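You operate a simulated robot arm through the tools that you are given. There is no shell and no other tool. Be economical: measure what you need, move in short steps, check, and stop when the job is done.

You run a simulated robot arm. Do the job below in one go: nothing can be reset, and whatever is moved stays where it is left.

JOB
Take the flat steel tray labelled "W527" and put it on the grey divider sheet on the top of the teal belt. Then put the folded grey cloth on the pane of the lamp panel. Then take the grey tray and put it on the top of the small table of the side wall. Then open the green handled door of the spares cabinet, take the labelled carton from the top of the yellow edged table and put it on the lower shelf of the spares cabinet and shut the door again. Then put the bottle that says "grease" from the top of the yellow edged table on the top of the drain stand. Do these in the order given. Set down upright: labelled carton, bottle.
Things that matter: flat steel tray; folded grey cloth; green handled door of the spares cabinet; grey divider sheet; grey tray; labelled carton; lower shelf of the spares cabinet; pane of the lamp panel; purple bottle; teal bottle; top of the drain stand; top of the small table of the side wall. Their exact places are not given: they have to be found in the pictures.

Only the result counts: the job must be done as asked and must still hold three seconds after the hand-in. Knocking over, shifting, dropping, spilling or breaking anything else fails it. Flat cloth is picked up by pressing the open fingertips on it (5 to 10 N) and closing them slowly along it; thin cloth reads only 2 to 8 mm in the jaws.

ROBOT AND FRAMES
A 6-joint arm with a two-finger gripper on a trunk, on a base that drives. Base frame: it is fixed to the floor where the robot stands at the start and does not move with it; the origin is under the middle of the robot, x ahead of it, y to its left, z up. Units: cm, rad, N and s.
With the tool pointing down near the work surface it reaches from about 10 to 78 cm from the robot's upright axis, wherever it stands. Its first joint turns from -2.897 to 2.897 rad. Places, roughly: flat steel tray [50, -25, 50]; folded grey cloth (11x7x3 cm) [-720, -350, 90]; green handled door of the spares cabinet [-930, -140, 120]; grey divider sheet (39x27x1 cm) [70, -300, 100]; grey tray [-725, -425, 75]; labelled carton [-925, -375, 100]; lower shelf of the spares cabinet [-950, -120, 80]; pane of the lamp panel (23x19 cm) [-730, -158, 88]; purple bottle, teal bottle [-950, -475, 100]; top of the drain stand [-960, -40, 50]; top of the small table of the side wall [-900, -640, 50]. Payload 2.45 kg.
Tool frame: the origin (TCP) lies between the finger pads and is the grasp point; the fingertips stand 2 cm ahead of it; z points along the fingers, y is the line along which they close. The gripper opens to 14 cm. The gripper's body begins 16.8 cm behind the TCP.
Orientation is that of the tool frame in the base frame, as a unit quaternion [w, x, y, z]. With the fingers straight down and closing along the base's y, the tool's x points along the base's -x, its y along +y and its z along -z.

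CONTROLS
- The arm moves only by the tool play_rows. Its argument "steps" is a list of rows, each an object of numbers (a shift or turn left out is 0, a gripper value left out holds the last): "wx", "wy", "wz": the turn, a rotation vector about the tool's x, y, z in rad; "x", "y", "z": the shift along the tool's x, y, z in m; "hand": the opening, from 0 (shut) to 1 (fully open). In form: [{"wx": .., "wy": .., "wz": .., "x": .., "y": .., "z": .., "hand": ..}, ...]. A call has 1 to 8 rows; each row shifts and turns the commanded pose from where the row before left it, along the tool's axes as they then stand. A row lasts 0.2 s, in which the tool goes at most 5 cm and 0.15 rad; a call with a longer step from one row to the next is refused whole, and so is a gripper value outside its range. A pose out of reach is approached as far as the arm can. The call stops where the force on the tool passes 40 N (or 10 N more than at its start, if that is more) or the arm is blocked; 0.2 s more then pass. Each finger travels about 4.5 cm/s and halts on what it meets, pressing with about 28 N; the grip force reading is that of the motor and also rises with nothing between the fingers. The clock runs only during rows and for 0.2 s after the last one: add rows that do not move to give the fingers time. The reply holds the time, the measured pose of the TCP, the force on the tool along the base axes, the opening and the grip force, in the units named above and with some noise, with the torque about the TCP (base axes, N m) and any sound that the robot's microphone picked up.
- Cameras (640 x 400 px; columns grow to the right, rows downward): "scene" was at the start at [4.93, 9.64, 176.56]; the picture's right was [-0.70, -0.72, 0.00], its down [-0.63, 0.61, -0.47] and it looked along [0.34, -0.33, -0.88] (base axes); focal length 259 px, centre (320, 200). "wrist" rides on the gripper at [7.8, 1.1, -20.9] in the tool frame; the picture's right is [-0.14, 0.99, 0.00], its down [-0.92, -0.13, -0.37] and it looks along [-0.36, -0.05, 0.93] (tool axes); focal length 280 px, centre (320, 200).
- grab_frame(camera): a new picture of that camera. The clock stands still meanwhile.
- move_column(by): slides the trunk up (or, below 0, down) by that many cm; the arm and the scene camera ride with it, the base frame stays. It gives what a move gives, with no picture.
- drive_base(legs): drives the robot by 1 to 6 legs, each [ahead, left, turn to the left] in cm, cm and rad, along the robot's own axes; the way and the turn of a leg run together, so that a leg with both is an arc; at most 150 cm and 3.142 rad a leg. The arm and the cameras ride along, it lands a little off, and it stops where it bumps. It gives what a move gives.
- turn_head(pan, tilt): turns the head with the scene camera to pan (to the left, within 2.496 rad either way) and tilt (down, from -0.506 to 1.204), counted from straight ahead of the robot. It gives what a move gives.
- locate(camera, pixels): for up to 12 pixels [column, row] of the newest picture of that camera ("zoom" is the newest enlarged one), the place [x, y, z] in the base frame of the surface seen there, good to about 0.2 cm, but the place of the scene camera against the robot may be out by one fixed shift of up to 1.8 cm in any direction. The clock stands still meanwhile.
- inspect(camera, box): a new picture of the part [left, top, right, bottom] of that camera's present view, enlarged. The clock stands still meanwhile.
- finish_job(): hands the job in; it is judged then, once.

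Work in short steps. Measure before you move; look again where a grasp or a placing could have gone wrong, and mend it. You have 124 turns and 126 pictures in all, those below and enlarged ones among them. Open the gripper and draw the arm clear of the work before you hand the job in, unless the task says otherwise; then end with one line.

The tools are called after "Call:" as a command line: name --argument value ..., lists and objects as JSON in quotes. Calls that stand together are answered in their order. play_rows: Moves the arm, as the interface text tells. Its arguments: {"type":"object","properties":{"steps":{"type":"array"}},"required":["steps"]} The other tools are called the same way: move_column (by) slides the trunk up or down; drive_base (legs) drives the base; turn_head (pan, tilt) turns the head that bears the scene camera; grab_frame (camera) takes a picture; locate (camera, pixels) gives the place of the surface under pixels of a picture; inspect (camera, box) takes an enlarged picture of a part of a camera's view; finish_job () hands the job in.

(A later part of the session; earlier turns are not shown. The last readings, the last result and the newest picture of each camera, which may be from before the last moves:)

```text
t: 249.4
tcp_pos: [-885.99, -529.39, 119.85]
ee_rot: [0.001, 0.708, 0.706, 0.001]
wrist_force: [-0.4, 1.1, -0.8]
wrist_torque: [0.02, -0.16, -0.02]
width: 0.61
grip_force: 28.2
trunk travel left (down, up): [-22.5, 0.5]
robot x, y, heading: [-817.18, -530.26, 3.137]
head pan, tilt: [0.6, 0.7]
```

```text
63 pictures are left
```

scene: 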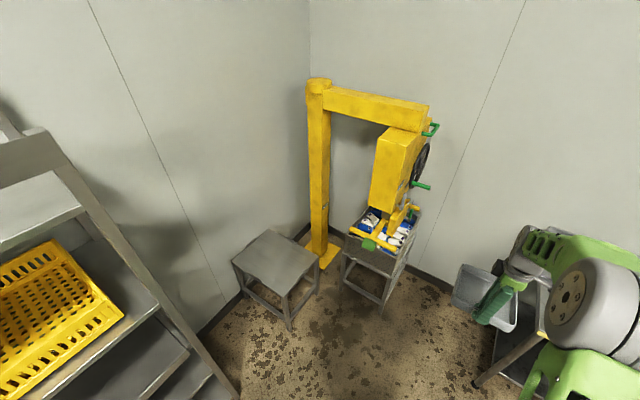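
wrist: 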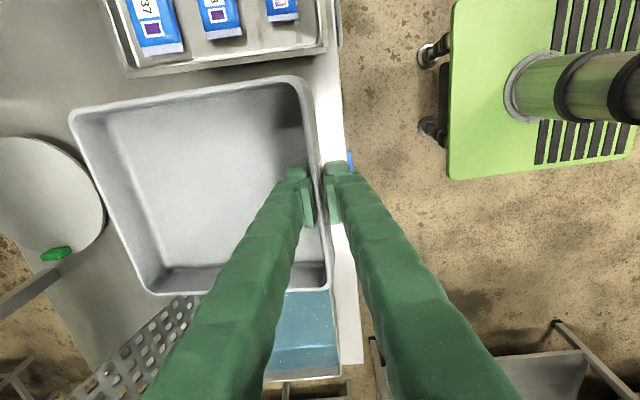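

Call:
locate --camera "scene" --pixels '[[233, 260], [270, 232], [318, 260], [285, 292], [275, 260], [318, 170], [345, 240], [400, 265], [375, 170], [435, 125], [235, 390], [235, 330]]'

Call:
inspect --camera "scene" --box '[215, 215, 345, 315]'

```text
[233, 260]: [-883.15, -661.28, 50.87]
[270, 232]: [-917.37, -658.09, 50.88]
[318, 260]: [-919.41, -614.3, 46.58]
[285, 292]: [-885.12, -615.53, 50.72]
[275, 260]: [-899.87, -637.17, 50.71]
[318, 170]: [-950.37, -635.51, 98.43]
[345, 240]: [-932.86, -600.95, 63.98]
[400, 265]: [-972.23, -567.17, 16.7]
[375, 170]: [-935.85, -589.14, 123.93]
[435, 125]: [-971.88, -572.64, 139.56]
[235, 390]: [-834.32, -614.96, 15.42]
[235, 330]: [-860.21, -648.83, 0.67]
```

```text
4.00 times, centred on (280, 265) of scene
```

zoom: 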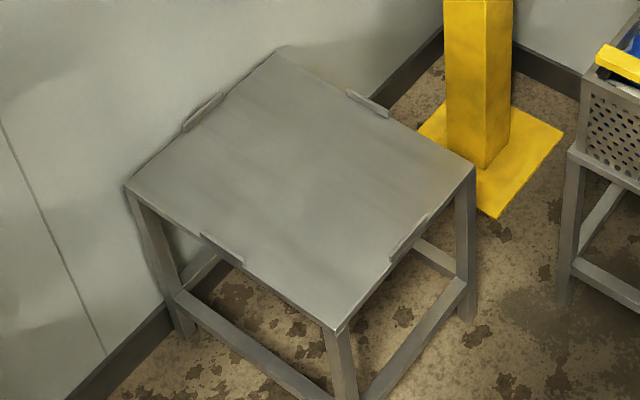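

Table top z≈50.8 with centre about (-901,-638). I turn left 0.934 rad and drive so the tray is over it, then lower the trunk 22 cm.

Call:
drive_base --legs '[[0, 0, 0.937], [58.6, -3.3, 0]]'

Call:
move_column --by -22

Call:
grab_frame --camera "wrist"

```text
t: 255.2
tcp_pos: [-896.99, -630.01, 119.81]
ee_rot: [0.001, 0.316, 0.949, 0.002]
wrist_force: [-0.1, -1.2, -1.5]
wrist_torque: [0.13, -0.12, 0.0]
width: 0.59
grip_force: 28.7
trunk travel left (down, up): [-22.5, 0.5]
robot x, y, heading: [-854.64, -575.51, -2.216]
head pan, tilt: [0.6, 0.7]
```

```text
t: 257.5
tcp_pos: [-896.97, -629.99, 97.8]
ee_rot: [0.001, 0.317, 0.949, 0.001]
wrist_force: [-1.3, -0.8, -1.5]
wrist_torque: [0.11, -0.07, 0.03]
width: 0.61
grip_force: 27.6
trunk travel left (down, up): [-0.5, 22.5]
robot x, y, heading: [-854.95, -575.44, -2.215]
head pan, tilt: [0.6, 0.7]
```

```text
61 pictures are left
```

wrist: 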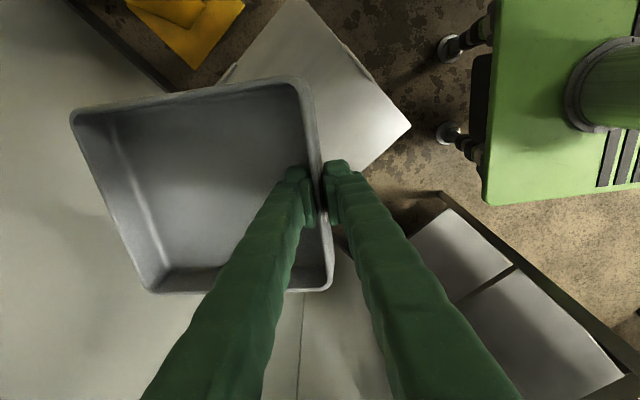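

I descend 38 cm toward the table and check.

Call:
play_rows --steps '[{"z": 0.047}, {"z": 0.047}, {"z": 0.047}, {"z": 0.047}, {"z": 0.047}, {"z": 0.047}, {"z": 0.047}, {"z": 0.047}]'

Call:
grab_frame --camera "wrist"

Call:
locate --camera "wrist" --pixels '[[80, 110], [298, 82], [330, 280], [150, 285], [340, 50], [360, 130], [230, 60], [340, 300], [220, 180], [230, 330]]'

```text
t: 259.3
tcp_pos: [-896.82, -629.95, 60.06]
ee_rot: [0.0, 0.316, 0.949, 0.002]
wrist_force: [-0.5, 0.5, -1.3]
wrist_torque: [0.11, -0.07, 0.0]
width: 0.63
grip_force: 27.8
trunk travel left (down, up): [-0.5, 22.5]
robot x, y, heading: [-854.95, -575.21, -2.212]
head pan, tilt: [0.6, 0.7]
```

```text
60 pictures are left
```

wrist: 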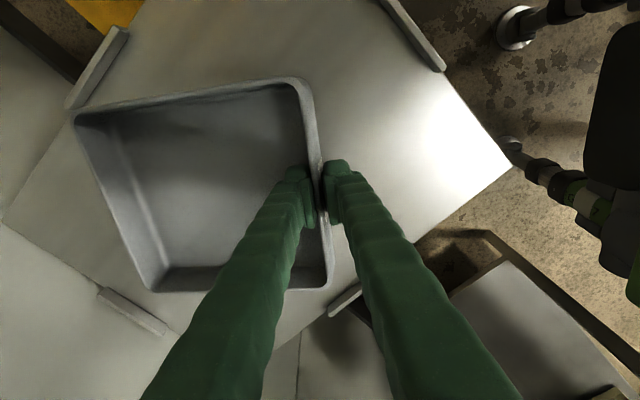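

```text
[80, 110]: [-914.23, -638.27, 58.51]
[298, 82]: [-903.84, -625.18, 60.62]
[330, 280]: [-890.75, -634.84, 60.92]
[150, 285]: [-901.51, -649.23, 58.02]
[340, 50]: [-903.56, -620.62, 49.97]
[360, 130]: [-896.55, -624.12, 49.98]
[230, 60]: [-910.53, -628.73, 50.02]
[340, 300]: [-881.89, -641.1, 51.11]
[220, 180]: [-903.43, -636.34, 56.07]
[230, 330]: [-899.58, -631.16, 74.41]
```

Table top is z=50.0 here; the tray's far side sags 2.5 cm. I level it by 0.145 rad and lower 5.8 cm.

Call:
play_rows --steps '[{"wx": 0.145}, {"z": 0.03, "y": 0.0045}, {"z": 0.02, "y": 0.003}, {"z": 0.007, "y": 0.001}, {}]'

Call:
grab_frame --camera "wrist"

Call:
locate --camera "wrist" --pixels '[[80, 115], [298, 84], [330, 280], [155, 285], [345, 130]]'

```text
t: 260.5
tcp_pos: [-896.93, -629.84, 54.38]
ee_rot: [-0.022, 0.317, 0.946, -0.067]
wrist_force: [1.1, 0.4, -1.7]
wrist_torque: [0.09, -0.06, 0.01]
width: 0.62
grip_force: 28.1
trunk travel left (down, up): [-0.5, 22.5]
robot x, y, heading: [-854.54, -575.31, -2.221]
head pan, tilt: [0.6, 0.7]
```

```text
59 pictures are left
```

wrist: 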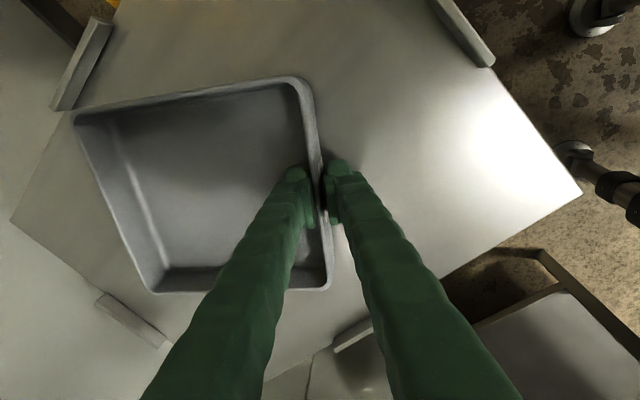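

```text
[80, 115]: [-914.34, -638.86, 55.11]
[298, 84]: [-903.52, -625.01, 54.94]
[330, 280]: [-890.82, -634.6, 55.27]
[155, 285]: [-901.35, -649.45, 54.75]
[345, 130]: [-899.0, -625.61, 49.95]
```

Level, about 1 cm above the table. I lower until contact and then open.

Call:
play_rows --steps '[{"z": 0.006, "y": 0.001}, {"z": 0.003}, {"z": 0.002}, {}]'

Call:
play_rows --steps '[{"hand": 0.1}, {"hand": 0.17}, {}, {}, {"z": -0.03}, {"z": -0.045}, {"z": -0.045}, {"z": -0.045}]'

Call:
grab_frame --camera "wrist"

```text
t: 261.5
tcp_pos: [-896.8, -629.77, 53.38]
ee_rot: [-0.023, 0.316, 0.946, -0.067]
wrist_force: [-0.4, 0.3, -2.2]
wrist_torque: [0.09, -0.09, -0.01]
width: 0.6
grip_force: 27.9
trunk travel left (down, up): [-0.5, 22.5]
robot x, y, heading: [-854.86, -575.15, -2.215]
head pan, tilt: [0.6, 0.7]
```

```text
t: 263.3
tcp_pos: [-895.42, -627.93, 69.6]
ee_rot: [-0.022, 0.316, 0.946, -0.066]
wrist_force: [1.1, 0.2, -0.7]
wrist_torque: [0.04, 0.02, 0.0]
width: 2.39
grip_force: 0.1
trunk travel left (down, up): [-0.5, 22.5]
robot x, y, heading: [-854.96, -575.44, -2.215]
head pan, tilt: [0.6, 0.7]
```

```text
58 pictures are left
```

wrist: 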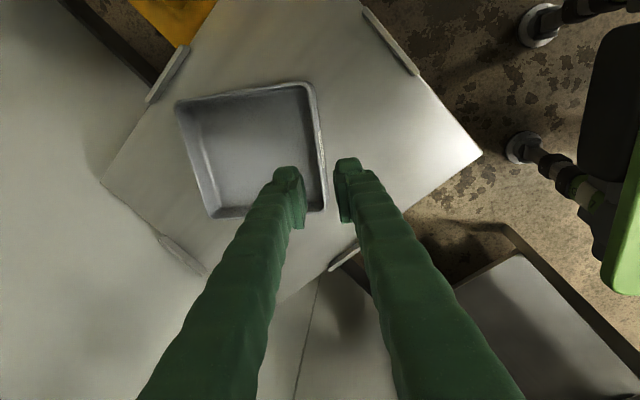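

The grey tray is on the small table. I raise the arm and trunk, then drive out and along the corridor between centre table and yellow-edged table toward the cabinet.

Call:
play_rows --steps '[{"wx": -0.145}, {"z": -0.048}, {"z": -0.048}, {"z": -0.048}, {"z": -0.048}, {"z": -0.048}, {"z": -0.048}, {}]'

Call:
move_column --by 20

Call:
drive_base --legs '[[-58, 3, 0], [0, 0, -1.3], [0, 0, -1.197], [0, 22, 0]]'

Call:
turn_head --pan 0.5 --tilt 0.55

Call:
grab_frame --camera "scene"

```text
t: 265.1
tcp_pos: [-895.67, -628.11, 98.38]
ee_rot: [0.001, 0.316, 0.949, 0.002]
wrist_force: [-0.4, 0.5, -0.2]
wrist_torque: [0.0, 0.0, 0.01]
width: 2.38
grip_force: 0.1
trunk travel left (down, up): [-0.5, 22.5]
robot x, y, heading: [-855.0, -575.17, -2.213]
head pan, tilt: [0.6, 0.7]
```

```text
t: 267.2
tcp_pos: [-895.62, -628.04, 118.4]
ee_rot: [0.001, 0.317, 0.948, 0.001]
wrist_force: [-0.7, -0.5, 0.5]
wrist_torque: [-0.04, -0.02, 0.01]
width: 2.38
grip_force: 0.1
trunk travel left (down, up): [-20.5, 2.5]
robot x, y, heading: [-854.89, -575.52, -2.212]
head pan, tilt: [0.6, 0.7]
```

```text
t: 278.9
tcp_pos: [-838.64, -464.29, 118.42]
ee_rot: [0.001, 1.0, -0.003, -0.001]
wrist_force: [0.1, 0.3, -1.3]
wrist_torque: [0.0, -0.01, -0.02]
width: 2.37
grip_force: 0.0
trunk travel left (down, up): [-20.5, 2.5]
robot x, y, heading: [-839.87, -530.51, 1.568]
head pan, tilt: [0.6, 0.7]
```

```text
t: 279.6
tcp_pos: [-838.61, -464.26, 118.46]
ee_rot: [0.002, 1.0, -0.003, 0.0]
wrist_force: [-0.7, -0.6, 0.0]
wrist_torque: [0.01, 0.02, 0.01]
width: 2.37
grip_force: 0.2
trunk travel left (down, up): [-20.5, 2.5]
robot x, y, heading: [-839.48, -530.95, 1.568]
head pan, tilt: [0.499, 0.55]
```

```text
57 pictures are left
```

scene: 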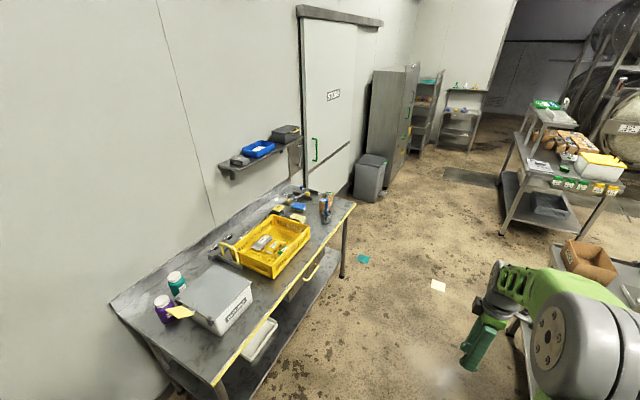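

Purple bottle (163,308) and teal bottle (176,283) stand at the near end of the yellow-edged table; the carton is near (326,207). I enlarge both ends and measure.

Call:
inspect --camera "scene" --box '[130, 240, 270, 350]'

Call:
inspect --camera "scene" --box '[220, 160, 380, 270]'

Call:
inspect --camera "scene" --box '[330, 50, 500, 210]'

Call:
locate --camera "scene" --pixels '[[163, 308], [176, 283], [326, 207], [212, 300], [355, 207], [215, 382], [340, 275], [410, 110], [418, 70], [395, 182], [370, 190], [385, 160]]'

```text
3.64 times, centred on (200, 295) of scene
```

zoom: 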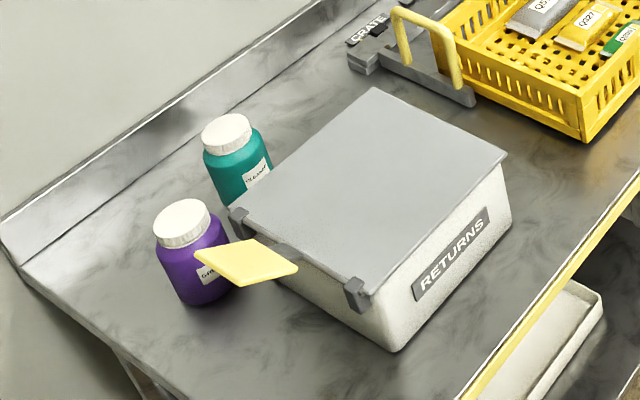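

```text
3.64 times, centred on (300, 215) of scene
```

zoom: 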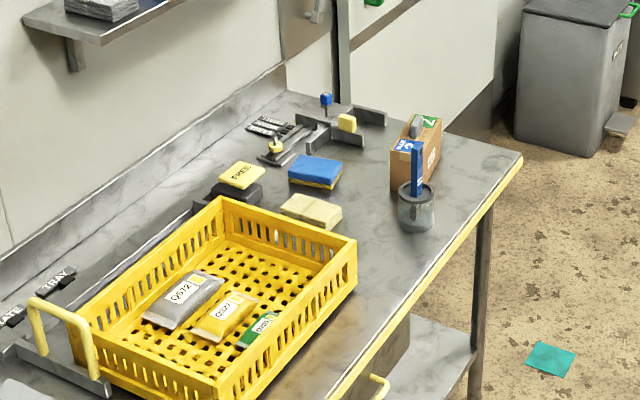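

```text
2.50 times, centred on (415, 130) of scene
```

zoom: 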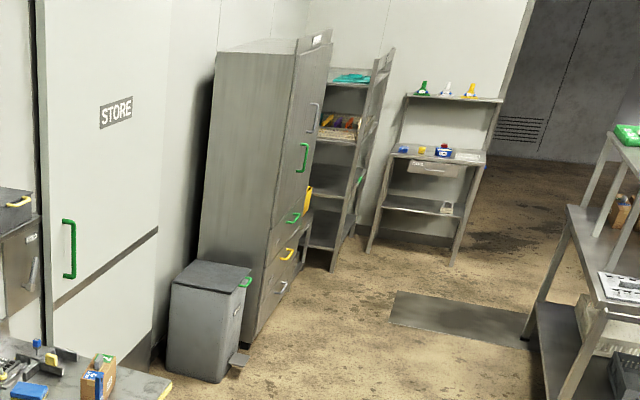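

```text
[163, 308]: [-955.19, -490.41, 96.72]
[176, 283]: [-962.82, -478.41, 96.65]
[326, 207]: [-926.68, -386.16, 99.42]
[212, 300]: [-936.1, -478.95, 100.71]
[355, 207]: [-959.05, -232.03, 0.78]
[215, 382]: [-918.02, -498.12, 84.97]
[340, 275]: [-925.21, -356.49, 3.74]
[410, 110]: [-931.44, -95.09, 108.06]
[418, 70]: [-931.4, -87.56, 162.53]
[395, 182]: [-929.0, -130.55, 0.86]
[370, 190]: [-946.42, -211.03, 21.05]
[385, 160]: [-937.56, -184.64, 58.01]
```

The cabinet's front is at x≈-930, y -150…-85. I drive on to y≈-255 and look at the cabinet's doors.

Call:
drive_base --legs '[[138, 0, 0], [138, 0, 0]]'

Call:
turn_head --pan 0.45 --tilt 0.5

Call:
grab_frame --camera "scene"

```text
t: 292.9
tcp_pos: [-837.17, -189.4, 118.45]
ee_rot: [0.002, 1.0, -0.004, 0.001]
wrist_force: [0.3, -0.3, 0.7]
wrist_torque: [0.01, 0.0, -0.01]
width: 2.38
grip_force: 0.0
trunk travel left (down, up): [-20.5, 2.5]
robot x, y, heading: [-838.44, -256.25, 1.563]
head pan, tilt: [0.499, 0.55]
```

```text
t: 293.6
tcp_pos: [-837.18, -189.51, 118.37]
ee_rot: [0.001, 1.0, -0.003, 0.0]
wrist_force: [-0.8, 0.1, -0.3]
wrist_torque: [0.02, -0.01, 0.0]
width: 2.4
grip_force: 0.1
trunk travel left (down, up): [-20.5, 2.5]
robot x, y, heading: [-838.72, -255.64, 1.565]
head pan, tilt: [0.45, 0.499]
```

```text
53 pictures are left
```

scene: 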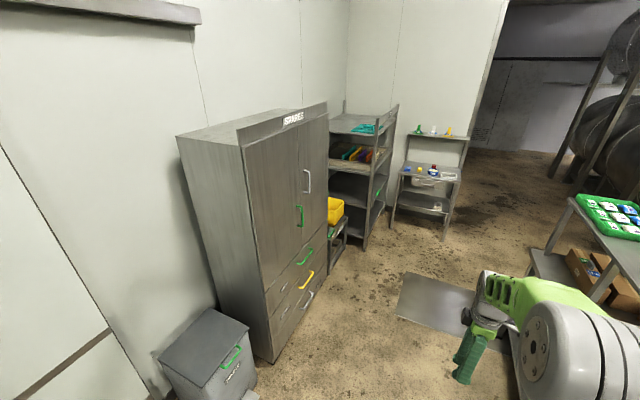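

I enlarge the cabinet's doors and the low stand beyond, and measure handle, seam and edges.

Call:
inspect --camera "scene" --box '[230, 100, 380, 340]'

Call:
inspect --camera "scene" --box '[300, 170, 380, 270]'

Call:
locate --camera "scene" --pixels '[[300, 208], [301, 225], [303, 215], [307, 182], [295, 200], [243, 150], [328, 110], [265, 290], [328, 235], [285, 215], [345, 245], [335, 212]]'

```text
1.67 times, centred on (305, 220) of scene
```

zoom: 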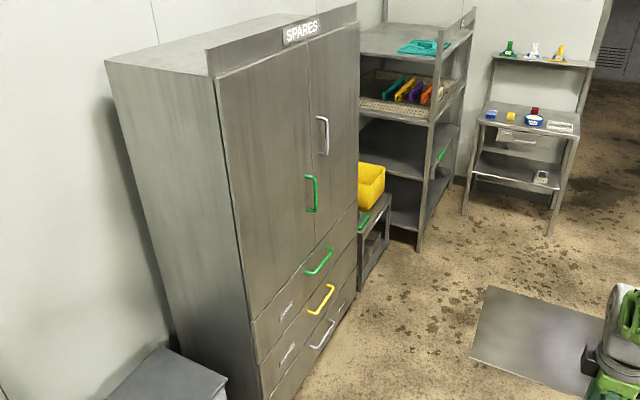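

```text
4.00 times, centred on (340, 220) of scene
```

zoom: 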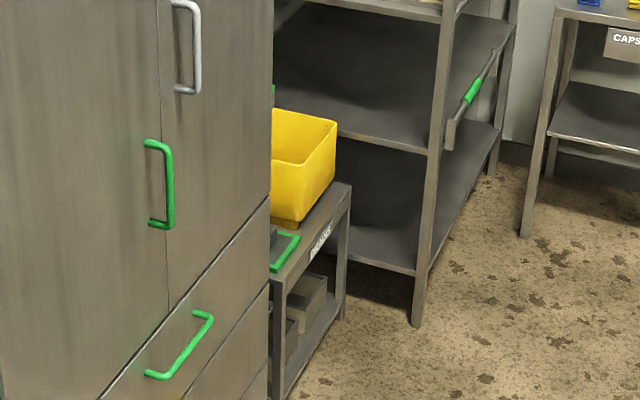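

```text
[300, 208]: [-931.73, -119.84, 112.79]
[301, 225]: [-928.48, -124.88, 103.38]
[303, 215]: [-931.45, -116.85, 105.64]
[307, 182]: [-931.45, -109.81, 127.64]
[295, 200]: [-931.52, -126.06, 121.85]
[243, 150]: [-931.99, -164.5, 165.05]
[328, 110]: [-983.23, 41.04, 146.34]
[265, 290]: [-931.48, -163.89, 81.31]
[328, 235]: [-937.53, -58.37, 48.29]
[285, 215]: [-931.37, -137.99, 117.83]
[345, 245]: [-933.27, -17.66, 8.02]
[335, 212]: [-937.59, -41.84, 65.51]
```

The left door (hinge y≈-164.5, seam y≈-117) has the green handle at y≈-122, z 103–113, x≈-928.5. I turn to face -x and drive to about (-850,-112).

Call:
drive_base --legs '[[0, 0, 1.577], [0, -75, 0], [0, -69, 0], [11, 0, 0]]'

Call:
play_rows --steps '[{"wz": 0.15}, {"wz": 0.15}, {"wz": 0.15}, {"wz": 0.15}, {"wz": 0.15}, {"wz": 0.15}, {"wz": 0.15}, {"wz": 0.15}]'

Call:
play_rows --steps '[{"wz": 0.15}, {"wz": 0.15}, {"wz": 0.071}, {"wy": -0.15}, {"wy": -0.15}, {"wy": -0.15}, {"wy": -0.15}, {"wy": -0.15}]'

Call:
play_rows --steps '[{"wy": -0.15}, {"wy": -0.15}, {"wy": -0.15}, {"wy": -0.15}, {"wy": -0.15}, {"wy": -0.071, "hand": 0.4}, {}, {}]'

Call:
grab_frame --camera "wrist"

```text
t: 311.3
tcp_pos: [-917.06, -111.34, 118.44]
ee_rot: [0.002, 0.704, 0.71, 0.003]
wrist_force: [-0.9, -0.1, -0.3]
wrist_torque: [-0.03, -0.1, 0.0]
width: 2.4
grip_force: 0.0
trunk travel left (down, up): [-20.5, 2.5]
robot x, y, heading: [-850.25, -111.52, -3.137]
head pan, tilt: [0.45, 0.499]
```

```text
t: 313.1
tcp_pos: [-916.87, -111.26, 118.49]
ee_rot: [0.001, 0.982, 0.187, 0.002]
wrist_force: [0.3, -0.5, -0.2]
wrist_torque: [0.06, 0.02, 0.01]
width: 2.38
grip_force: 0.1
trunk travel left (down, up): [-20.5, 2.5]
robot x, y, heading: [-850.15, -111.82, -3.134]
head pan, tilt: [0.45, 0.499]
```

```text
t: 314.9
tcp_pos: [-916.76, -110.93, 118.35]
ee_rot: [0.002, 0.931, 0.004, -0.364]
wrist_force: [0.3, -0.6, 0.1]
wrist_torque: [0.02, -0.03, 0.0]
width: 2.39
grip_force: 0.1
out of reach, approached as far as the arm can: row 7
trunk travel left (down, up): [-20.5, 2.5]
robot x, y, heading: [-850.42, -111.64, -3.134]
head pan, tilt: [0.45, 0.499]
```

```text
t: 316.7
tcp_pos: [-916.86, -110.89, 118.43]
ee_rot: [0.002, 0.709, 0.002, -0.705]
wrist_force: [-0.9, 0.1, 0.1]
wrist_torque: [-0.02, 0.0, 0.02]
width: 5.59
grip_force: 0.0
trunk travel left (down, up): [-20.5, 2.5]
robot x, y, heading: [-850.19, -111.8, -3.135]
head pan, tilt: [0.45, 0.499]
```

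```text
50 pictures are left
```

wrist: 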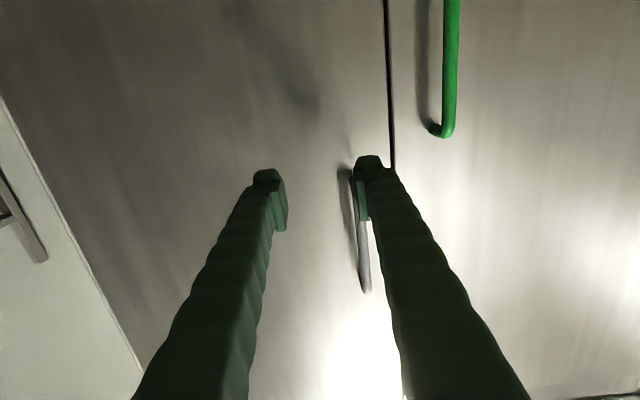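

The tool is horizontal now (picture is upside down, right = -y). I measure the green handle (450,60) and the grey one.

Call:
locate --camera "wrist" --pixels '[[451, 40], [450, 80], [448, 120], [441, 132], [452, 5], [390, 100], [480, 100], [362, 270], [430, 125]]'

```text
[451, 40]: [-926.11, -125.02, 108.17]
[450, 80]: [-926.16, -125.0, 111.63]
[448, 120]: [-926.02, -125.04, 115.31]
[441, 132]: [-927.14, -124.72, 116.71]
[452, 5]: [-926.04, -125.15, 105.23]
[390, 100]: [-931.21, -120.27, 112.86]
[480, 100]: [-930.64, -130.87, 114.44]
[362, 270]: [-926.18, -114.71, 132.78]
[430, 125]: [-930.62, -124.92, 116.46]
```

The handle bar is at (-926.6,-125), z 103–116.5, door face -930.6. I line up at z 110 and advance.

Call:
play_rows --steps '[{"x": 0.028, "y": 0.0405}, {"x": 0.028, "y": 0.0405}, {"x": 0.028, "y": 0.0405}, {"y": 0.0195}, {"z": 0.04}, {"z": 0.03}, {"z": 0.022}, {}]'

Call:
grab_frame --camera "wrist"

```text
t: 318.5
tcp_pos: [-926.03, -125.2, 109.96]
ee_rot: [0.002, 0.709, 0.002, -0.705]
wrist_force: [0.4, 0.9, -0.7]
wrist_torque: [0.01, -0.02, 0.02]
width: 5.61
grip_force: 0.0
trunk travel left (down, up): [-20.5, 2.5]
robot x, y, heading: [-850.22, -111.83, -3.135]
head pan, tilt: [0.45, 0.499]
```

```text
49 pictures are left
```

wrist: 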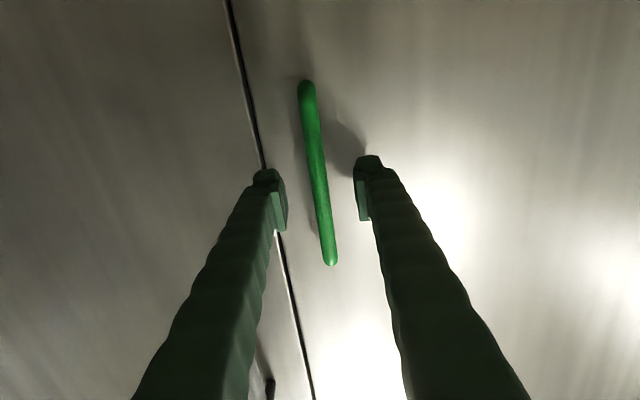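

The handle is between the fingers. I close and start pulling along the door's arc (hinge 39.5 cm away), turning with it.

Call:
play_rows --steps '[{"z": 0.004, "hand": 0.2}, {"hand": 0.0}, {}, {}, {}, {}]'

Call:
play_rows --steps '[{"z": -0.0198, "y": 0.0028, "wx": 0.05}, {"z": -0.0198, "y": 0.0028, "wx": 0.05}, {"z": -0.0198, "y": 0.0028, "wx": 0.05}, {"z": -0.0198, "y": 0.0028, "wx": 0.05}, {}]'

Call:
grab_frame --camera "wrist"

```text
t: 319.9
tcp_pos: [-926.29, -125.23, 109.94]
ee_rot: [0.003, 0.709, 0.003, -0.705]
wrist_force: [-1.0, -4.8, 0.3]
wrist_torque: [0.05, 0.01, 0.04]
width: 1.14
grip_force: 38.6
trunk travel left (down, up): [-20.5, 2.5]
robot x, y, heading: [-849.83, -111.81, -3.134]
head pan, tilt: [0.45, 0.499]
```

```text
t: 321.1
tcp_pos: [-918.53, -127.06, 109.99]
ee_rot: [-0.066, 0.706, -0.066, -0.702]
wrist_force: [-3.8, -12.3, -6.0]
wrist_torque: [-0.49, -0.11, 0.07]
width: 1.11
grip_force: 38.7
trunk travel left (down, up): [-20.5, 2.5]
robot x, y, heading: [-850.21, -111.77, -3.137]
head pan, tilt: [0.45, 0.499]
```

```text
48 pictures are left
```

wrist: 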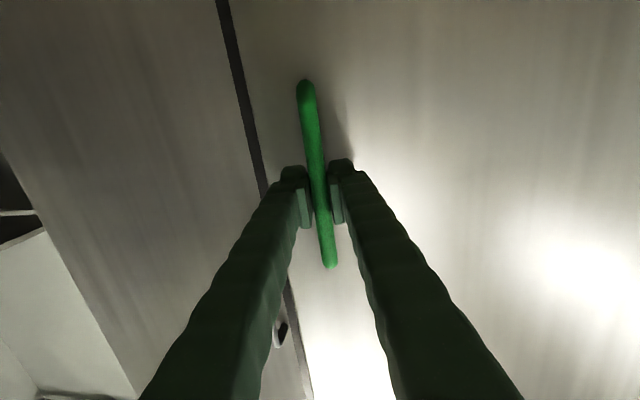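

The door moves (11° open) with a slight pull toward the hinge; I continue with a little more hinge-ward shift.

Call:
play_rows --steps '[{"z": -0.0198, "y": 0.0045, "wx": 0.05}, {"z": -0.0198, "y": 0.0035, "wx": 0.05}, {"z": -0.0198, "y": 0.003, "wx": 0.05}, {"z": -0.0198, "y": 0.003, "wx": 0.05}, {"z": -0.0198, "y": 0.003, "wx": 0.05}, {"z": -0.0198, "y": 0.003, "wx": 0.05}, {"z": -0.0198, "y": 0.003, "wx": 0.05}, {"z": -0.0198, "y": 0.003, "wx": 0.05}]'

Call:
turn_head --pan 0.2 --tilt 0.6

Call:
grab_frame --camera "scene"

```text
t: 322.9
tcp_pos: [-904.74, -135.13, 109.91]
ee_rot: [-0.205, 0.678, -0.204, -0.675]
wrist_force: [-12.2, -14.2, -5.5]
wrist_torque: [-0.84, 0.47, 0.18]
width: 1.11
grip_force: 38.3
trunk travel left (down, up): [-20.5, 2.5]
robot x, y, heading: [-850.13, -111.89, -3.135]
head pan, tilt: [0.45, 0.499]
```

```text
t: 323.7
tcp_pos: [-904.98, -135.09, 109.9]
ee_rot: [-0.206, 0.678, -0.205, -0.675]
wrist_force: [-15.9, -17.9, -3.8]
wrist_torque: [-0.77, 0.42, 0.11]
width: 1.13
grip_force: 37.8
trunk travel left (down, up): [-20.5, 2.5]
robot x, y, heading: [-850.05, -111.93, -3.135]
head pan, tilt: [0.201, 0.6]
```

```text
47 pictures are left
```

scene: 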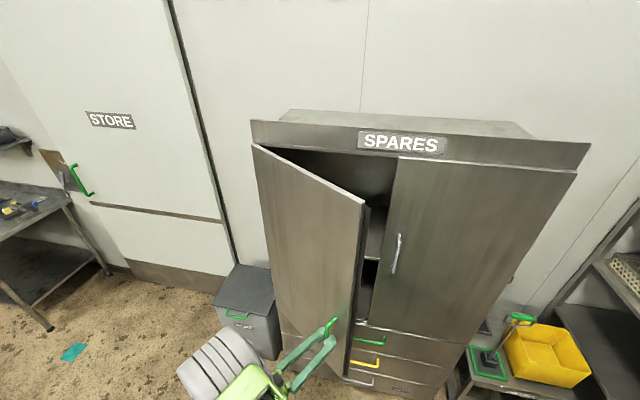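

The door is about 35° open; 22 N pull toward the hinge says my arc is slightly wide. I correct by 0.6 cm and continue to ~1.0 rad.

Call:
play_rows --steps '[{"y": 0.006}, {"z": -0.0195, "y": 0.0035, "wx": 0.05}, {"z": -0.0195, "y": 0.0035, "wx": 0.05}, {"z": -0.0195, "y": 0.0035, "wx": 0.05}, {"z": -0.0195, "y": 0.0035, "wx": 0.05}, {"z": -0.0195, "y": 0.0035, "wx": 0.05}, {"z": -0.0195, "y": 0.0035, "wx": 0.05}, {"z": -0.0195, "y": 0.0035, "wx": 0.05}]'

Call:
play_rows --steps '[{"z": -0.0195, "y": 0.0035, "wx": 0.05}, {"z": -0.0195, "y": 0.0035, "wx": 0.05}, {"z": -0.0195, "y": 0.0035, "wx": 0.05}, {"z": -0.0195, "y": 0.0035, "wx": 0.05}, {}]'

Call:
grab_frame --camera "scene"

```text
t: 325.5
tcp_pos: [-896.33, -146.11, 110.02]
ee_rot: [-0.323, 0.631, -0.321, -0.628]
wrist_force: [26.1, 13.5, -22.3]
wrist_torque: [-0.02, 0.87, -0.09]
width: 0.98
grip_force: 37.2
trunk travel left (down, up): [-20.5, 2.5]
robot x, y, heading: [-850.08, -111.89, -3.137]
head pan, tilt: [0.201, 0.6]
```

```text
t: 326.5
tcp_pos: [-895.27, -148.65, 110.15]
ee_rot: [-0.362, 0.61, -0.375, -0.597]
wrist_force: [-23.6, -10.6, -13.6]
wrist_torque: [-0.93, -0.65, 0.07]
width: 0.96
grip_force: 37.3
out of reach, approached as far as the arm can: row 3, 4
trunk travel left (down, up): [-20.5, 2.5]
robot x, y, heading: [-850.48, -111.81, -3.137]
head pan, tilt: [0.201, 0.6]
stopped in row 4: the force on the tool passed its limit at 53 N (the readings are from after the stop); the commanded pose is now the measured one
```

```text
46 pictures are left
```

scene: 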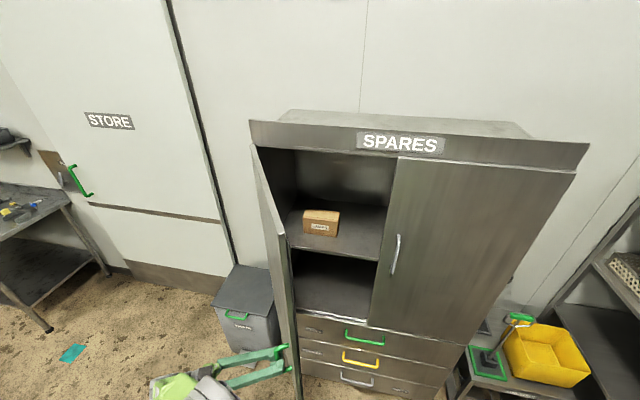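

The door stands wide (lower shelf visible at (335,285)). I open the fingers, retreat from the handle and back off 24 cm.

Call:
play_rows --steps '[{"hand": 0.2}, {"hand": 0.3}, {}, {"z": -0.02}, {"z": -0.02}, {"z": -0.02}, {}]'

Call:
grab_frame --camera "scene"

Call:
locate --camera "scene" --pixels '[[290, 330], [300, 395], [258, 150], [282, 230], [335, 285], [300, 285], [370, 300], [340, 258], [325, 320], [385, 160], [320, 225], [385, 250]]'

```text
t: 328.1
tcp_pos: [-891.95, -149.33, 110.64]
ee_rot: [-0.36, 0.611, -0.374, -0.597]
wrist_force: [0.2, 0.3, -0.8]
wrist_torque: [0.03, -0.03, -0.03]
width: 4.21
grip_force: 0.0
out of reach, approached as far as the arm can: row 4, 5, 6
trunk travel left (down, up): [-20.5, 2.5]
robot x, y, heading: [-850.32, -112.1, -3.135]
head pan, tilt: [0.201, 0.6]
```

```text
45 pictures are left
```

scene: 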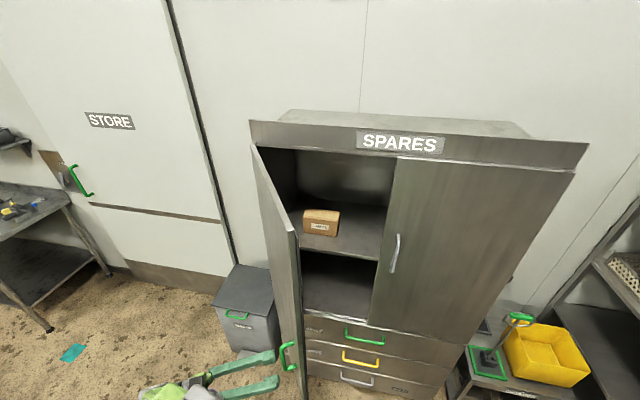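

```text
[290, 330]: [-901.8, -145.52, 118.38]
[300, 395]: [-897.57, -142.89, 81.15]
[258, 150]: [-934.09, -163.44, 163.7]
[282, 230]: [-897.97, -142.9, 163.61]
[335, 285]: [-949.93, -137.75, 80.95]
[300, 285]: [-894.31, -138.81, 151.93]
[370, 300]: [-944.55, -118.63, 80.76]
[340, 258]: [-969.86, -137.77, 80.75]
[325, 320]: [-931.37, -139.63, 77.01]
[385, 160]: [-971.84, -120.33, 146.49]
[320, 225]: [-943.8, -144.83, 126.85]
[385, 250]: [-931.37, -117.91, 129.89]
```

The door stands about 55° open, tip at (-896,-140). I back off, straighten the hand in front of the opening and will push the door wider from inside.

Call:
drive_base --legs '[[-24, 0, 0]]'

Call:
play_rows --steps '[{"x": -0.005, "z": 0.0445, "y": 0.0118, "wx": -0.136, "hand": 0.0}, {"x": -0.005, "z": 0.0457, "y": 0.0056, "wx": -0.136}, {"x": -0.005, "z": 0.046, "y": -0.0006, "wx": -0.136}, {"x": -0.005, "z": 0.0455, "y": -0.0069, "wx": -0.136}, {"x": -0.005, "z": 0.0441, "y": -0.013, "wx": -0.136}, {"x": -0.005, "z": 0.042, "y": -0.0188, "wx": -0.136}, {"x": -0.005, "z": 0.039, "y": -0.0243, "wx": -0.136}, {"x": -0.005, "z": 0.0354, "y": -0.0294, "wx": -0.136}]'

Call:
grab_frame --camera "scene"

```text
t: 329.8
tcp_pos: [-867.87, -149.23, 110.53]
ee_rot: [-0.359, 0.612, -0.373, -0.598]
wrist_force: [-0.5, 0.3, 0.0]
wrist_torque: [-0.06, 0.02, 0.03]
width: 4.19
grip_force: 0.0
trunk travel left (down, up): [-20.5, 2.5]
robot x, y, heading: [-825.93, -111.48, -3.131]
head pan, tilt: [0.201, 0.6]
```

```text
t: 331.6
tcp_pos: [-892.78, -121.67, 113.76]
ee_rot: [0.01, 0.71, -0.011, -0.704]
wrist_force: [0.5, 0.5, -0.9]
wrist_torque: [-0.01, 0.03, 0.07]
width: 0.03
grip_force: 28.0
trunk travel left (down, up): [-20.5, 2.5]
robot x, y, heading: [-826.38, -111.29, -3.135]
head pan, tilt: [0.201, 0.6]
```

```text
44 pictures are left
```

scene: 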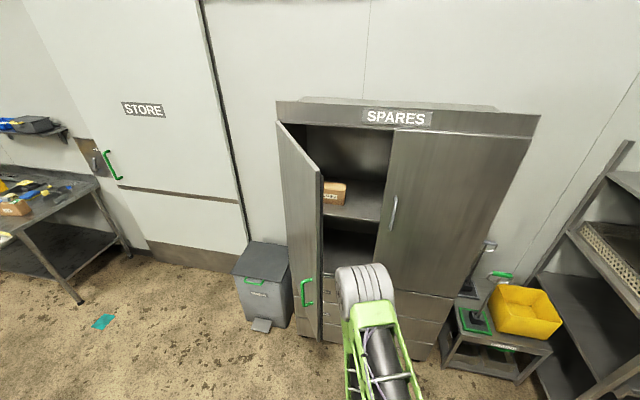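

I move the closed fingers 12 cm forward inside the opening, sidestep the base 20 cm left, then push the door's inner face toward -y with the arm.

Call:
play_rows --steps '[{"z": 0.04}, {"z": 0.04}, {"z": 0.04}, {}]'

Call:
drive_base --legs '[[0, 19, 0]]'

Call:
play_rows --steps '[{"y": 0.03}, {"y": 0.03}, {"y": 0.03}, {"y": 0.03}, {"y": 0.03}, {"y": 0.03}, {"y": 0.03}, {"y": 0.03}]'

Call:
grab_frame --camera "scene"

```text
t: 332.6
tcp_pos: [-904.7, -121.9, 113.66]
ee_rot: [0.008, 0.709, -0.011, -0.705]
wrist_force: [-0.7, -0.5, 1.2]
wrist_torque: [0.01, -0.04, 0.0]
width: 0.0
grip_force: 28.0
trunk travel left (down, up): [-20.5, 2.5]
robot x, y, heading: [-826.35, -111.37, -3.135]
head pan, tilt: [0.201, 0.6]
```

```text
t: 334.9
tcp_pos: [-904.57, -140.67, 113.63]
ee_rot: [0.009, 0.71, -0.011, -0.704]
wrist_force: [0.2, 0.2, 0.4]
wrist_torque: [0.0, 0.01, -0.06]
width: 0.0
grip_force: 28.1
trunk travel left (down, up): [-20.5, 2.5]
robot x, y, heading: [-826.38, -130.08, -3.134]
head pan, tilt: [0.201, 0.6]
```

```text
t: 336.7
tcp_pos: [-904.36, -164.89, 114.3]
ee_rot: [0.008, 0.71, -0.011, -0.705]
wrist_force: [0.1, -0.3, -0.9]
wrist_torque: [-0.03, -0.04, -0.01]
width: 0.0
grip_force: 28.0
trunk travel left (down, up): [-20.5, 2.5]
robot x, y, heading: [-826.05, -130.8, -3.135]
head pan, tilt: [0.201, 0.6]
```

```text
43 pictures are left
```

scene: 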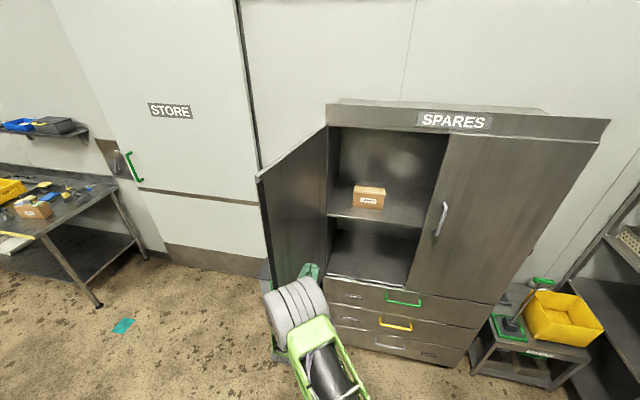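

The door is wide open (>90°), the lower shelf (z≈80.8) is free. I draw the hand back out of the opening and pitch it to 45° so it clears the door on the way to the carton.

Call:
play_rows --steps '[{"y": -0.042, "z": -0.015}, {"y": -0.042, "z": -0.015}, {"y": -0.042, "z": -0.015}, {"y": -0.042, "z": -0.015}, {"y": -0.042, "z": -0.015}, {"y": -0.042, "z": -0.015}, {"y": -0.042, "z": -0.015}, {"y": -0.042, "z": -0.015}]'

Call:
play_rows --steps '[{"z": -0.012, "x": 0.015, "wy": 0.131}, {"z": -0.01, "x": 0.0164, "wy": 0.131}, {"z": -0.0077, "x": 0.0176, "wy": 0.131}, {"z": -0.0053, "x": 0.0184, "wy": 0.131}, {"z": -0.0029, "x": 0.019, "wy": 0.131}, {"z": -0.0004, "x": 0.0192, "wy": 0.131}, {}]'

Call:
grab_frame --camera "scene"

Call:
locate --camera "scene" --pixels '[[258, 182], [265, 250], [375, 255], [375, 225], [350, 270], [400, 275], [37, 210], [30, 235], [45, 235], [40, 250], [110, 190], [370, 200]]'

```text
t: 338.5
tcp_pos: [-892.47, -130.98, 113.5]
ee_rot: [0.01, 0.711, -0.012, -0.703]
wrist_force: [-0.1, -0.4, -1.1]
wrist_torque: [0.0, 0.01, 0.08]
width: 0.0
grip_force: 27.4
trunk travel left (down, up): [-20.5, 2.5]
robot x, y, heading: [-825.93, -130.41, -3.136]
head pan, tilt: [0.201, 0.6]
```

```text
t: 340.1
tcp_pos: [-885.18, -131.54, 104.37]
ee_rot: [0.013, 0.926, -0.006, -0.378]
wrist_force: [0.0, 0.1, 0.2]
wrist_torque: [-0.01, -0.02, 0.04]
width: 0.0
grip_force: 28.0
trunk travel left (down, up): [-20.5, 2.5]
robot x, y, heading: [-826.36, -129.87, -3.131]
head pan, tilt: [0.201, 0.6]
```

```text
42 pictures are left
```

scene: 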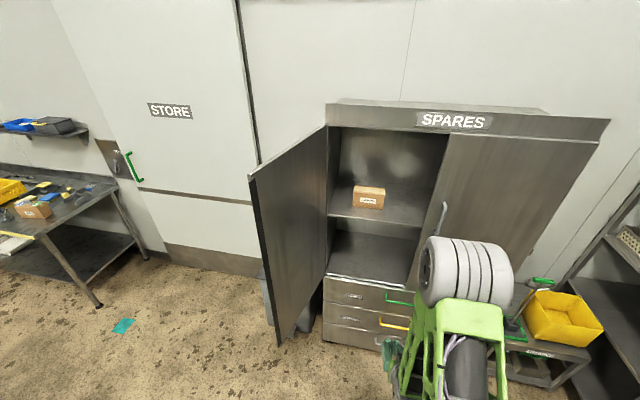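

```text
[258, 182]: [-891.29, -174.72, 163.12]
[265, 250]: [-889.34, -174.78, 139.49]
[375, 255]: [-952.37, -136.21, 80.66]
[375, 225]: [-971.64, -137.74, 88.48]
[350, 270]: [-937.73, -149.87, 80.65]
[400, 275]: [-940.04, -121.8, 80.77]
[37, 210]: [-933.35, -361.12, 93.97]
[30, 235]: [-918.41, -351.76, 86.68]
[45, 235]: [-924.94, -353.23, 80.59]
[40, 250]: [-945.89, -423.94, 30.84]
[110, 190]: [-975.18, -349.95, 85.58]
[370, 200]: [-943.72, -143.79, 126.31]
```

Door tip at (-886,-175). I back up 12 cm, then go left to y≈-370 facing the yellow-edged table.

Call:
drive_base --legs '[[-12, 0, 0], [0, 120, 0], [0, 120, 0]]'

Call:
turn_head --pan 0.0 --tilt 0.65

Call:
grab_frame --camera "scene"

Call:
grab_frame --camera "wrist"

```text
t: 341.5
tcp_pos: [-873.67, -130.79, 104.33]
ee_rot: [0.011, 0.926, -0.009, -0.378]
wrist_force: [-0.6, -0.6, -0.3]
wrist_torque: [-0.04, 0.02, 0.0]
width: 0.01
grip_force: 28.3
trunk travel left (down, up): [-20.5, 2.5]
robot x, y, heading: [-814.78, -129.94, -3.141]
head pan, tilt: [0.201, 0.6]
stopped in leg 1: the robot was blocked; the commanded pose is now the measured one
```

```text
t: 342.2
tcp_pos: [-873.54, -130.86, 104.48]
ee_rot: [0.012, 0.925, -0.008, -0.379]
wrist_force: [0.4, -0.1, -0.7]
wrist_torque: [0.0, -0.01, 0.08]
width: 0.0
grip_force: 28.3
trunk travel left (down, up): [-20.5, 2.5]
robot x, y, heading: [-814.52, -130.02, -3.133]
head pan, tilt: [0.0, 0.649]
```

```text
41 pictures are left
```

scene: 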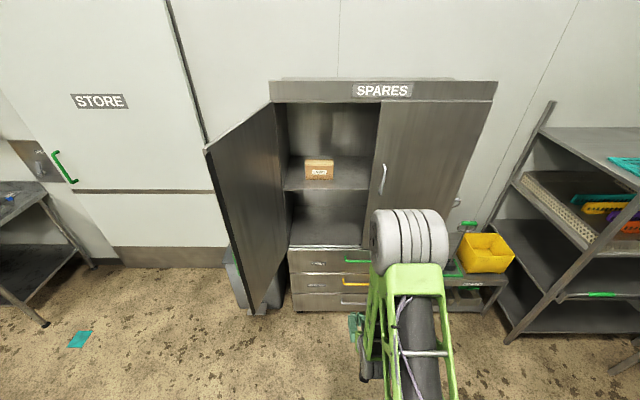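

```text
40 pictures are left
```

wrist: 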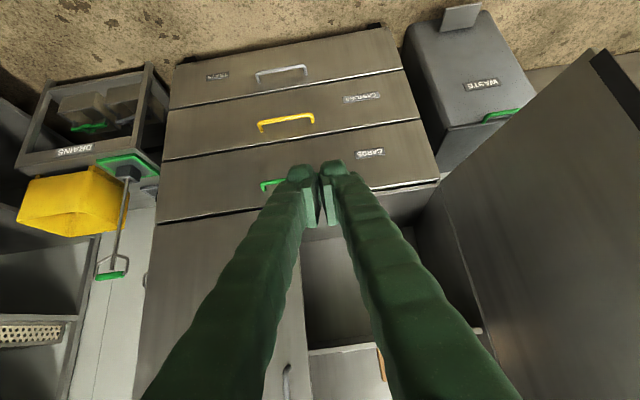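

I touched the right table behind (rear at x≈-786); I move 3 cm ahead and go left to y≈-370.

Call:
drive_base --legs '[[3, 0, 0], [0, 120, 0], [0, 118, 0]]'

Call:
turn_head --pan 0.1 --tilt 0.75

Call:
grab_frame --camera "scene"

Call:
grab_frame --camera "wrist"

```text
t: 363.6
tcp_pos: [-876.83, -367.69, 104.37]
ee_rot: [0.01, 0.925, -0.012, -0.379]
wrist_force: [-0.9, 0.1, -0.4]
wrist_torque: [0.0, 0.01, 0.0]
width: 0.0
grip_force: 27.8
trunk travel left (down, up): [-20.5, 2.5]
robot x, y, heading: [-818.05, -367.44, 3.137]
head pan, tilt: [0.0, 0.649]
```

```text
t: 364.2
tcp_pos: [-876.81, -367.69, 104.49]
ee_rot: [0.01, 0.925, -0.012, -0.379]
wrist_force: [0.2, -0.2, 0.0]
wrist_torque: [0.05, -0.04, 0.03]
width: 0.01
grip_force: 28.1
trunk travel left (down, up): [-20.5, 2.5]
robot x, y, heading: [-818.13, -367.48, 3.137]
head pan, tilt: [0.099, 0.75]
```

```text
39 pictures are left
```

scene: 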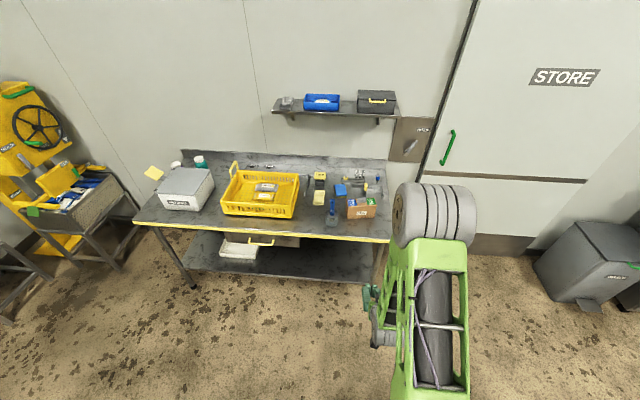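

```text
38 pictures are left
```

wrist: 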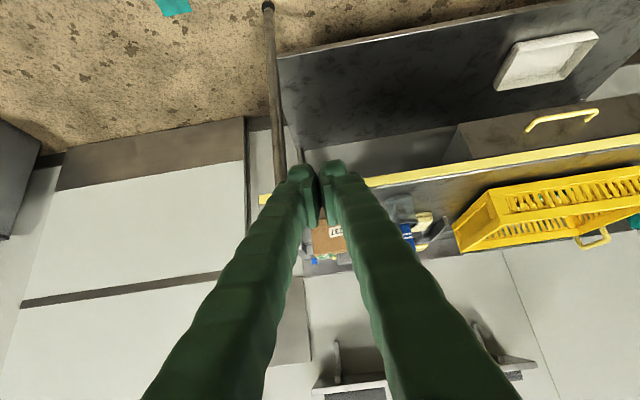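

I enlarge the carton's neighbourhood and measure it.

Call:
inspect --camera "scene" --box '[300, 160, 400, 245]'

Call:
locate --camera "zoom" --pixels '[[300, 290], [470, 280], [300, 215], [330, 120], [360, 270], [200, 250], [420, 250], [240, 180], [560, 300], [400, 200]]'

```text
4.71 times, centred on (350, 202) of scene
```

zoom: 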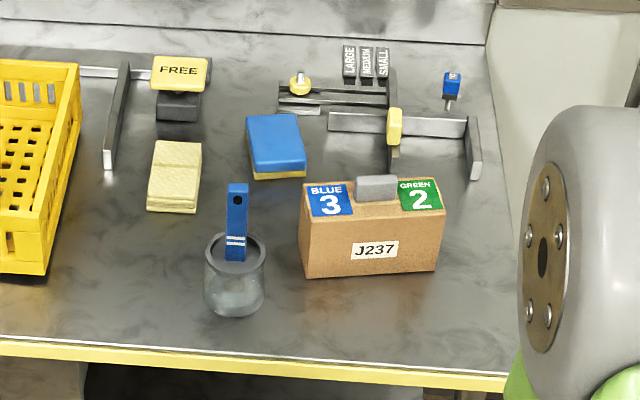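

```text
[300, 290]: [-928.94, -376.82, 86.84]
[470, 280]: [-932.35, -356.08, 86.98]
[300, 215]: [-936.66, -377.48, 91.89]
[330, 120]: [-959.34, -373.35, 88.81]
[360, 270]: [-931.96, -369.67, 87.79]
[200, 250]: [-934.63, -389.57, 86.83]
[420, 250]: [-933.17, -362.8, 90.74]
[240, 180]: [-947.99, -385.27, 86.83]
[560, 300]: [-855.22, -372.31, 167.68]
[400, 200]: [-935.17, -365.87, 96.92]
```

The carton (label J237) is about 17 cm along y (-377…-360), front x≈-932, top z≈97, so I must close across its x-thickness; I will take it from its +y end with the hand pitched 45°, so it can enter the shelf lengthwise. First I drive to the table's +y end, facing -y.

Call:
locate --camera "zoom" --pixels '[[303, 185], [440, 180], [437, 208], [302, 195], [330, 182], [375, 180], [280, 175], [305, 275], [437, 268], [470, 170], [505, 370]]'

Call:
drive_base --legs '[[0, -105, 0], [0, 0, 1.571], [13, 0, 0], [0, -117, 0]]'

Call:
turn_head --pan 0.0 --tilt 0.85

Call:
grab_frame --camera "scene"

Call:
grab_frame --camera "wrist"

```text
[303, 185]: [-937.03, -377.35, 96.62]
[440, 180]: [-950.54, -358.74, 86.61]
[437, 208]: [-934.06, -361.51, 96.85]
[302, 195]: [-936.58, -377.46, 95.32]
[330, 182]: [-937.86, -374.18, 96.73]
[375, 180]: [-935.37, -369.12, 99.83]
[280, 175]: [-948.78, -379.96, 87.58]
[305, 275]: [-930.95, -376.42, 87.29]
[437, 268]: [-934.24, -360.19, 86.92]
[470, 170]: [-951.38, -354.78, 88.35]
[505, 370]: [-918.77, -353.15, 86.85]
```

```text
t: 388.6
tcp_pos: [-932.73, -335.11, 104.54]
ee_rot: [0.277, 0.658, 0.651, -0.259]
wrist_force: [0.0, 0.5, -0.3]
wrist_torque: [-0.03, 0.0, 0.0]
width: 0.01
grip_force: 27.1
trunk travel left (down, up): [-20.5, 2.5]
robot x, y, heading: [-933.81, -276.1, -1.558]
head pan, tilt: [0.099, 0.75]
```

```text
t: 389.2
tcp_pos: [-932.77, -335.11, 104.48]
ee_rot: [0.277, 0.658, 0.65, -0.259]
wrist_force: [0.3, 0.2, 0.0]
wrist_torque: [-0.01, 0.03, 0.0]
width: 0.03
grip_force: 28.1
trunk travel left (down, up): [-20.5, 2.5]
robot x, y, heading: [-933.9, -275.96, -1.559]
head pan, tilt: [0.0, 0.85]
```

```text
36 pictures are left
```

scene: 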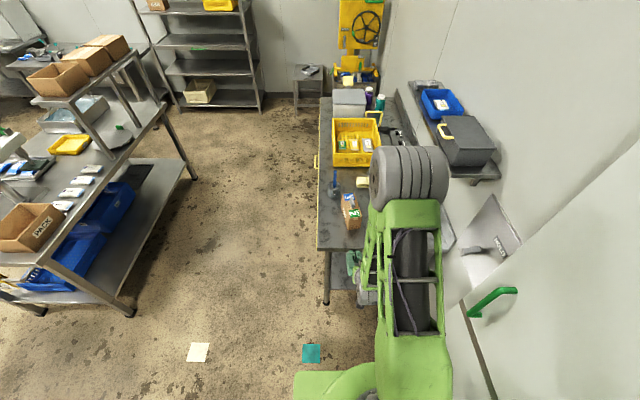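

```text
35 pictures are left
```

wrist: 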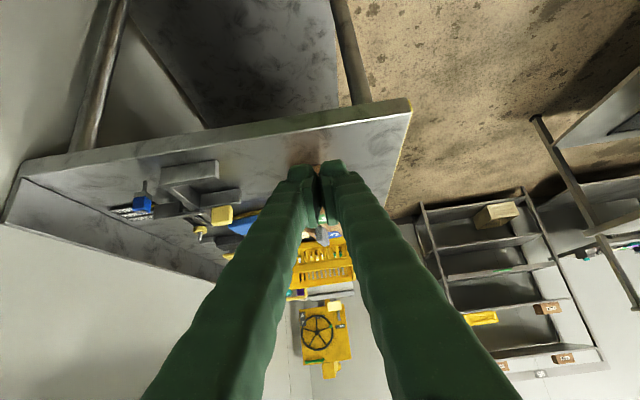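

The carton is turned ~0.19 rad from the y axis. I open the fingers to 9.5 cm, yaw the tool by +0.166 rad and drive 18 cm ahead, then measure with the wrist camera.

Call:
play_rows --steps '[{"wx": -0.058, "wz": -0.06, "hand": 0.68}, {"wx": -0.058, "wz": -0.06}, {}, {}, {}, {}]'

Call:
drive_base --legs '[[18, 0, 0]]'

Call:
grab_frame --camera "wrist"

```text
t: 390.6
tcp_pos: [-932.8, -335.14, 104.51]
ee_rot: [0.299, 0.6, 0.703, -0.236]
wrist_force: [0.9, 0.1, -0.4]
wrist_torque: [0.01, 0.01, 0.01]
width: 9.52
grip_force: 0.1
trunk travel left (down, up): [-20.5, 2.5]
robot x, y, heading: [-934.1, -276.48, -1.561]
head pan, tilt: [0.0, 0.85]
```

```text
t: 392.1
tcp_pos: [-932.64, -352.93, 104.43]
ee_rot: [0.298, 0.601, 0.703, -0.237]
wrist_force: [0.5, -1.0, -0.4]
wrist_torque: [0.02, -0.01, 0.0]
width: 9.53
grip_force: 0.0
trunk travel left (down, up): [-20.5, 2.5]
robot x, y, heading: [-933.9, -293.91, -1.562]
head pan, tilt: [0.0, 0.85]
```

```text
34 pictures are left
```

wrist: 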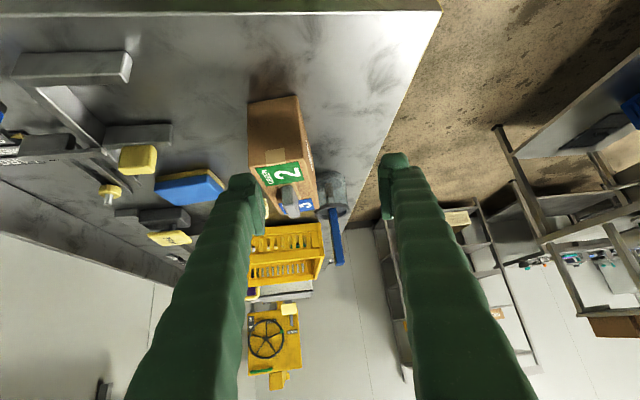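

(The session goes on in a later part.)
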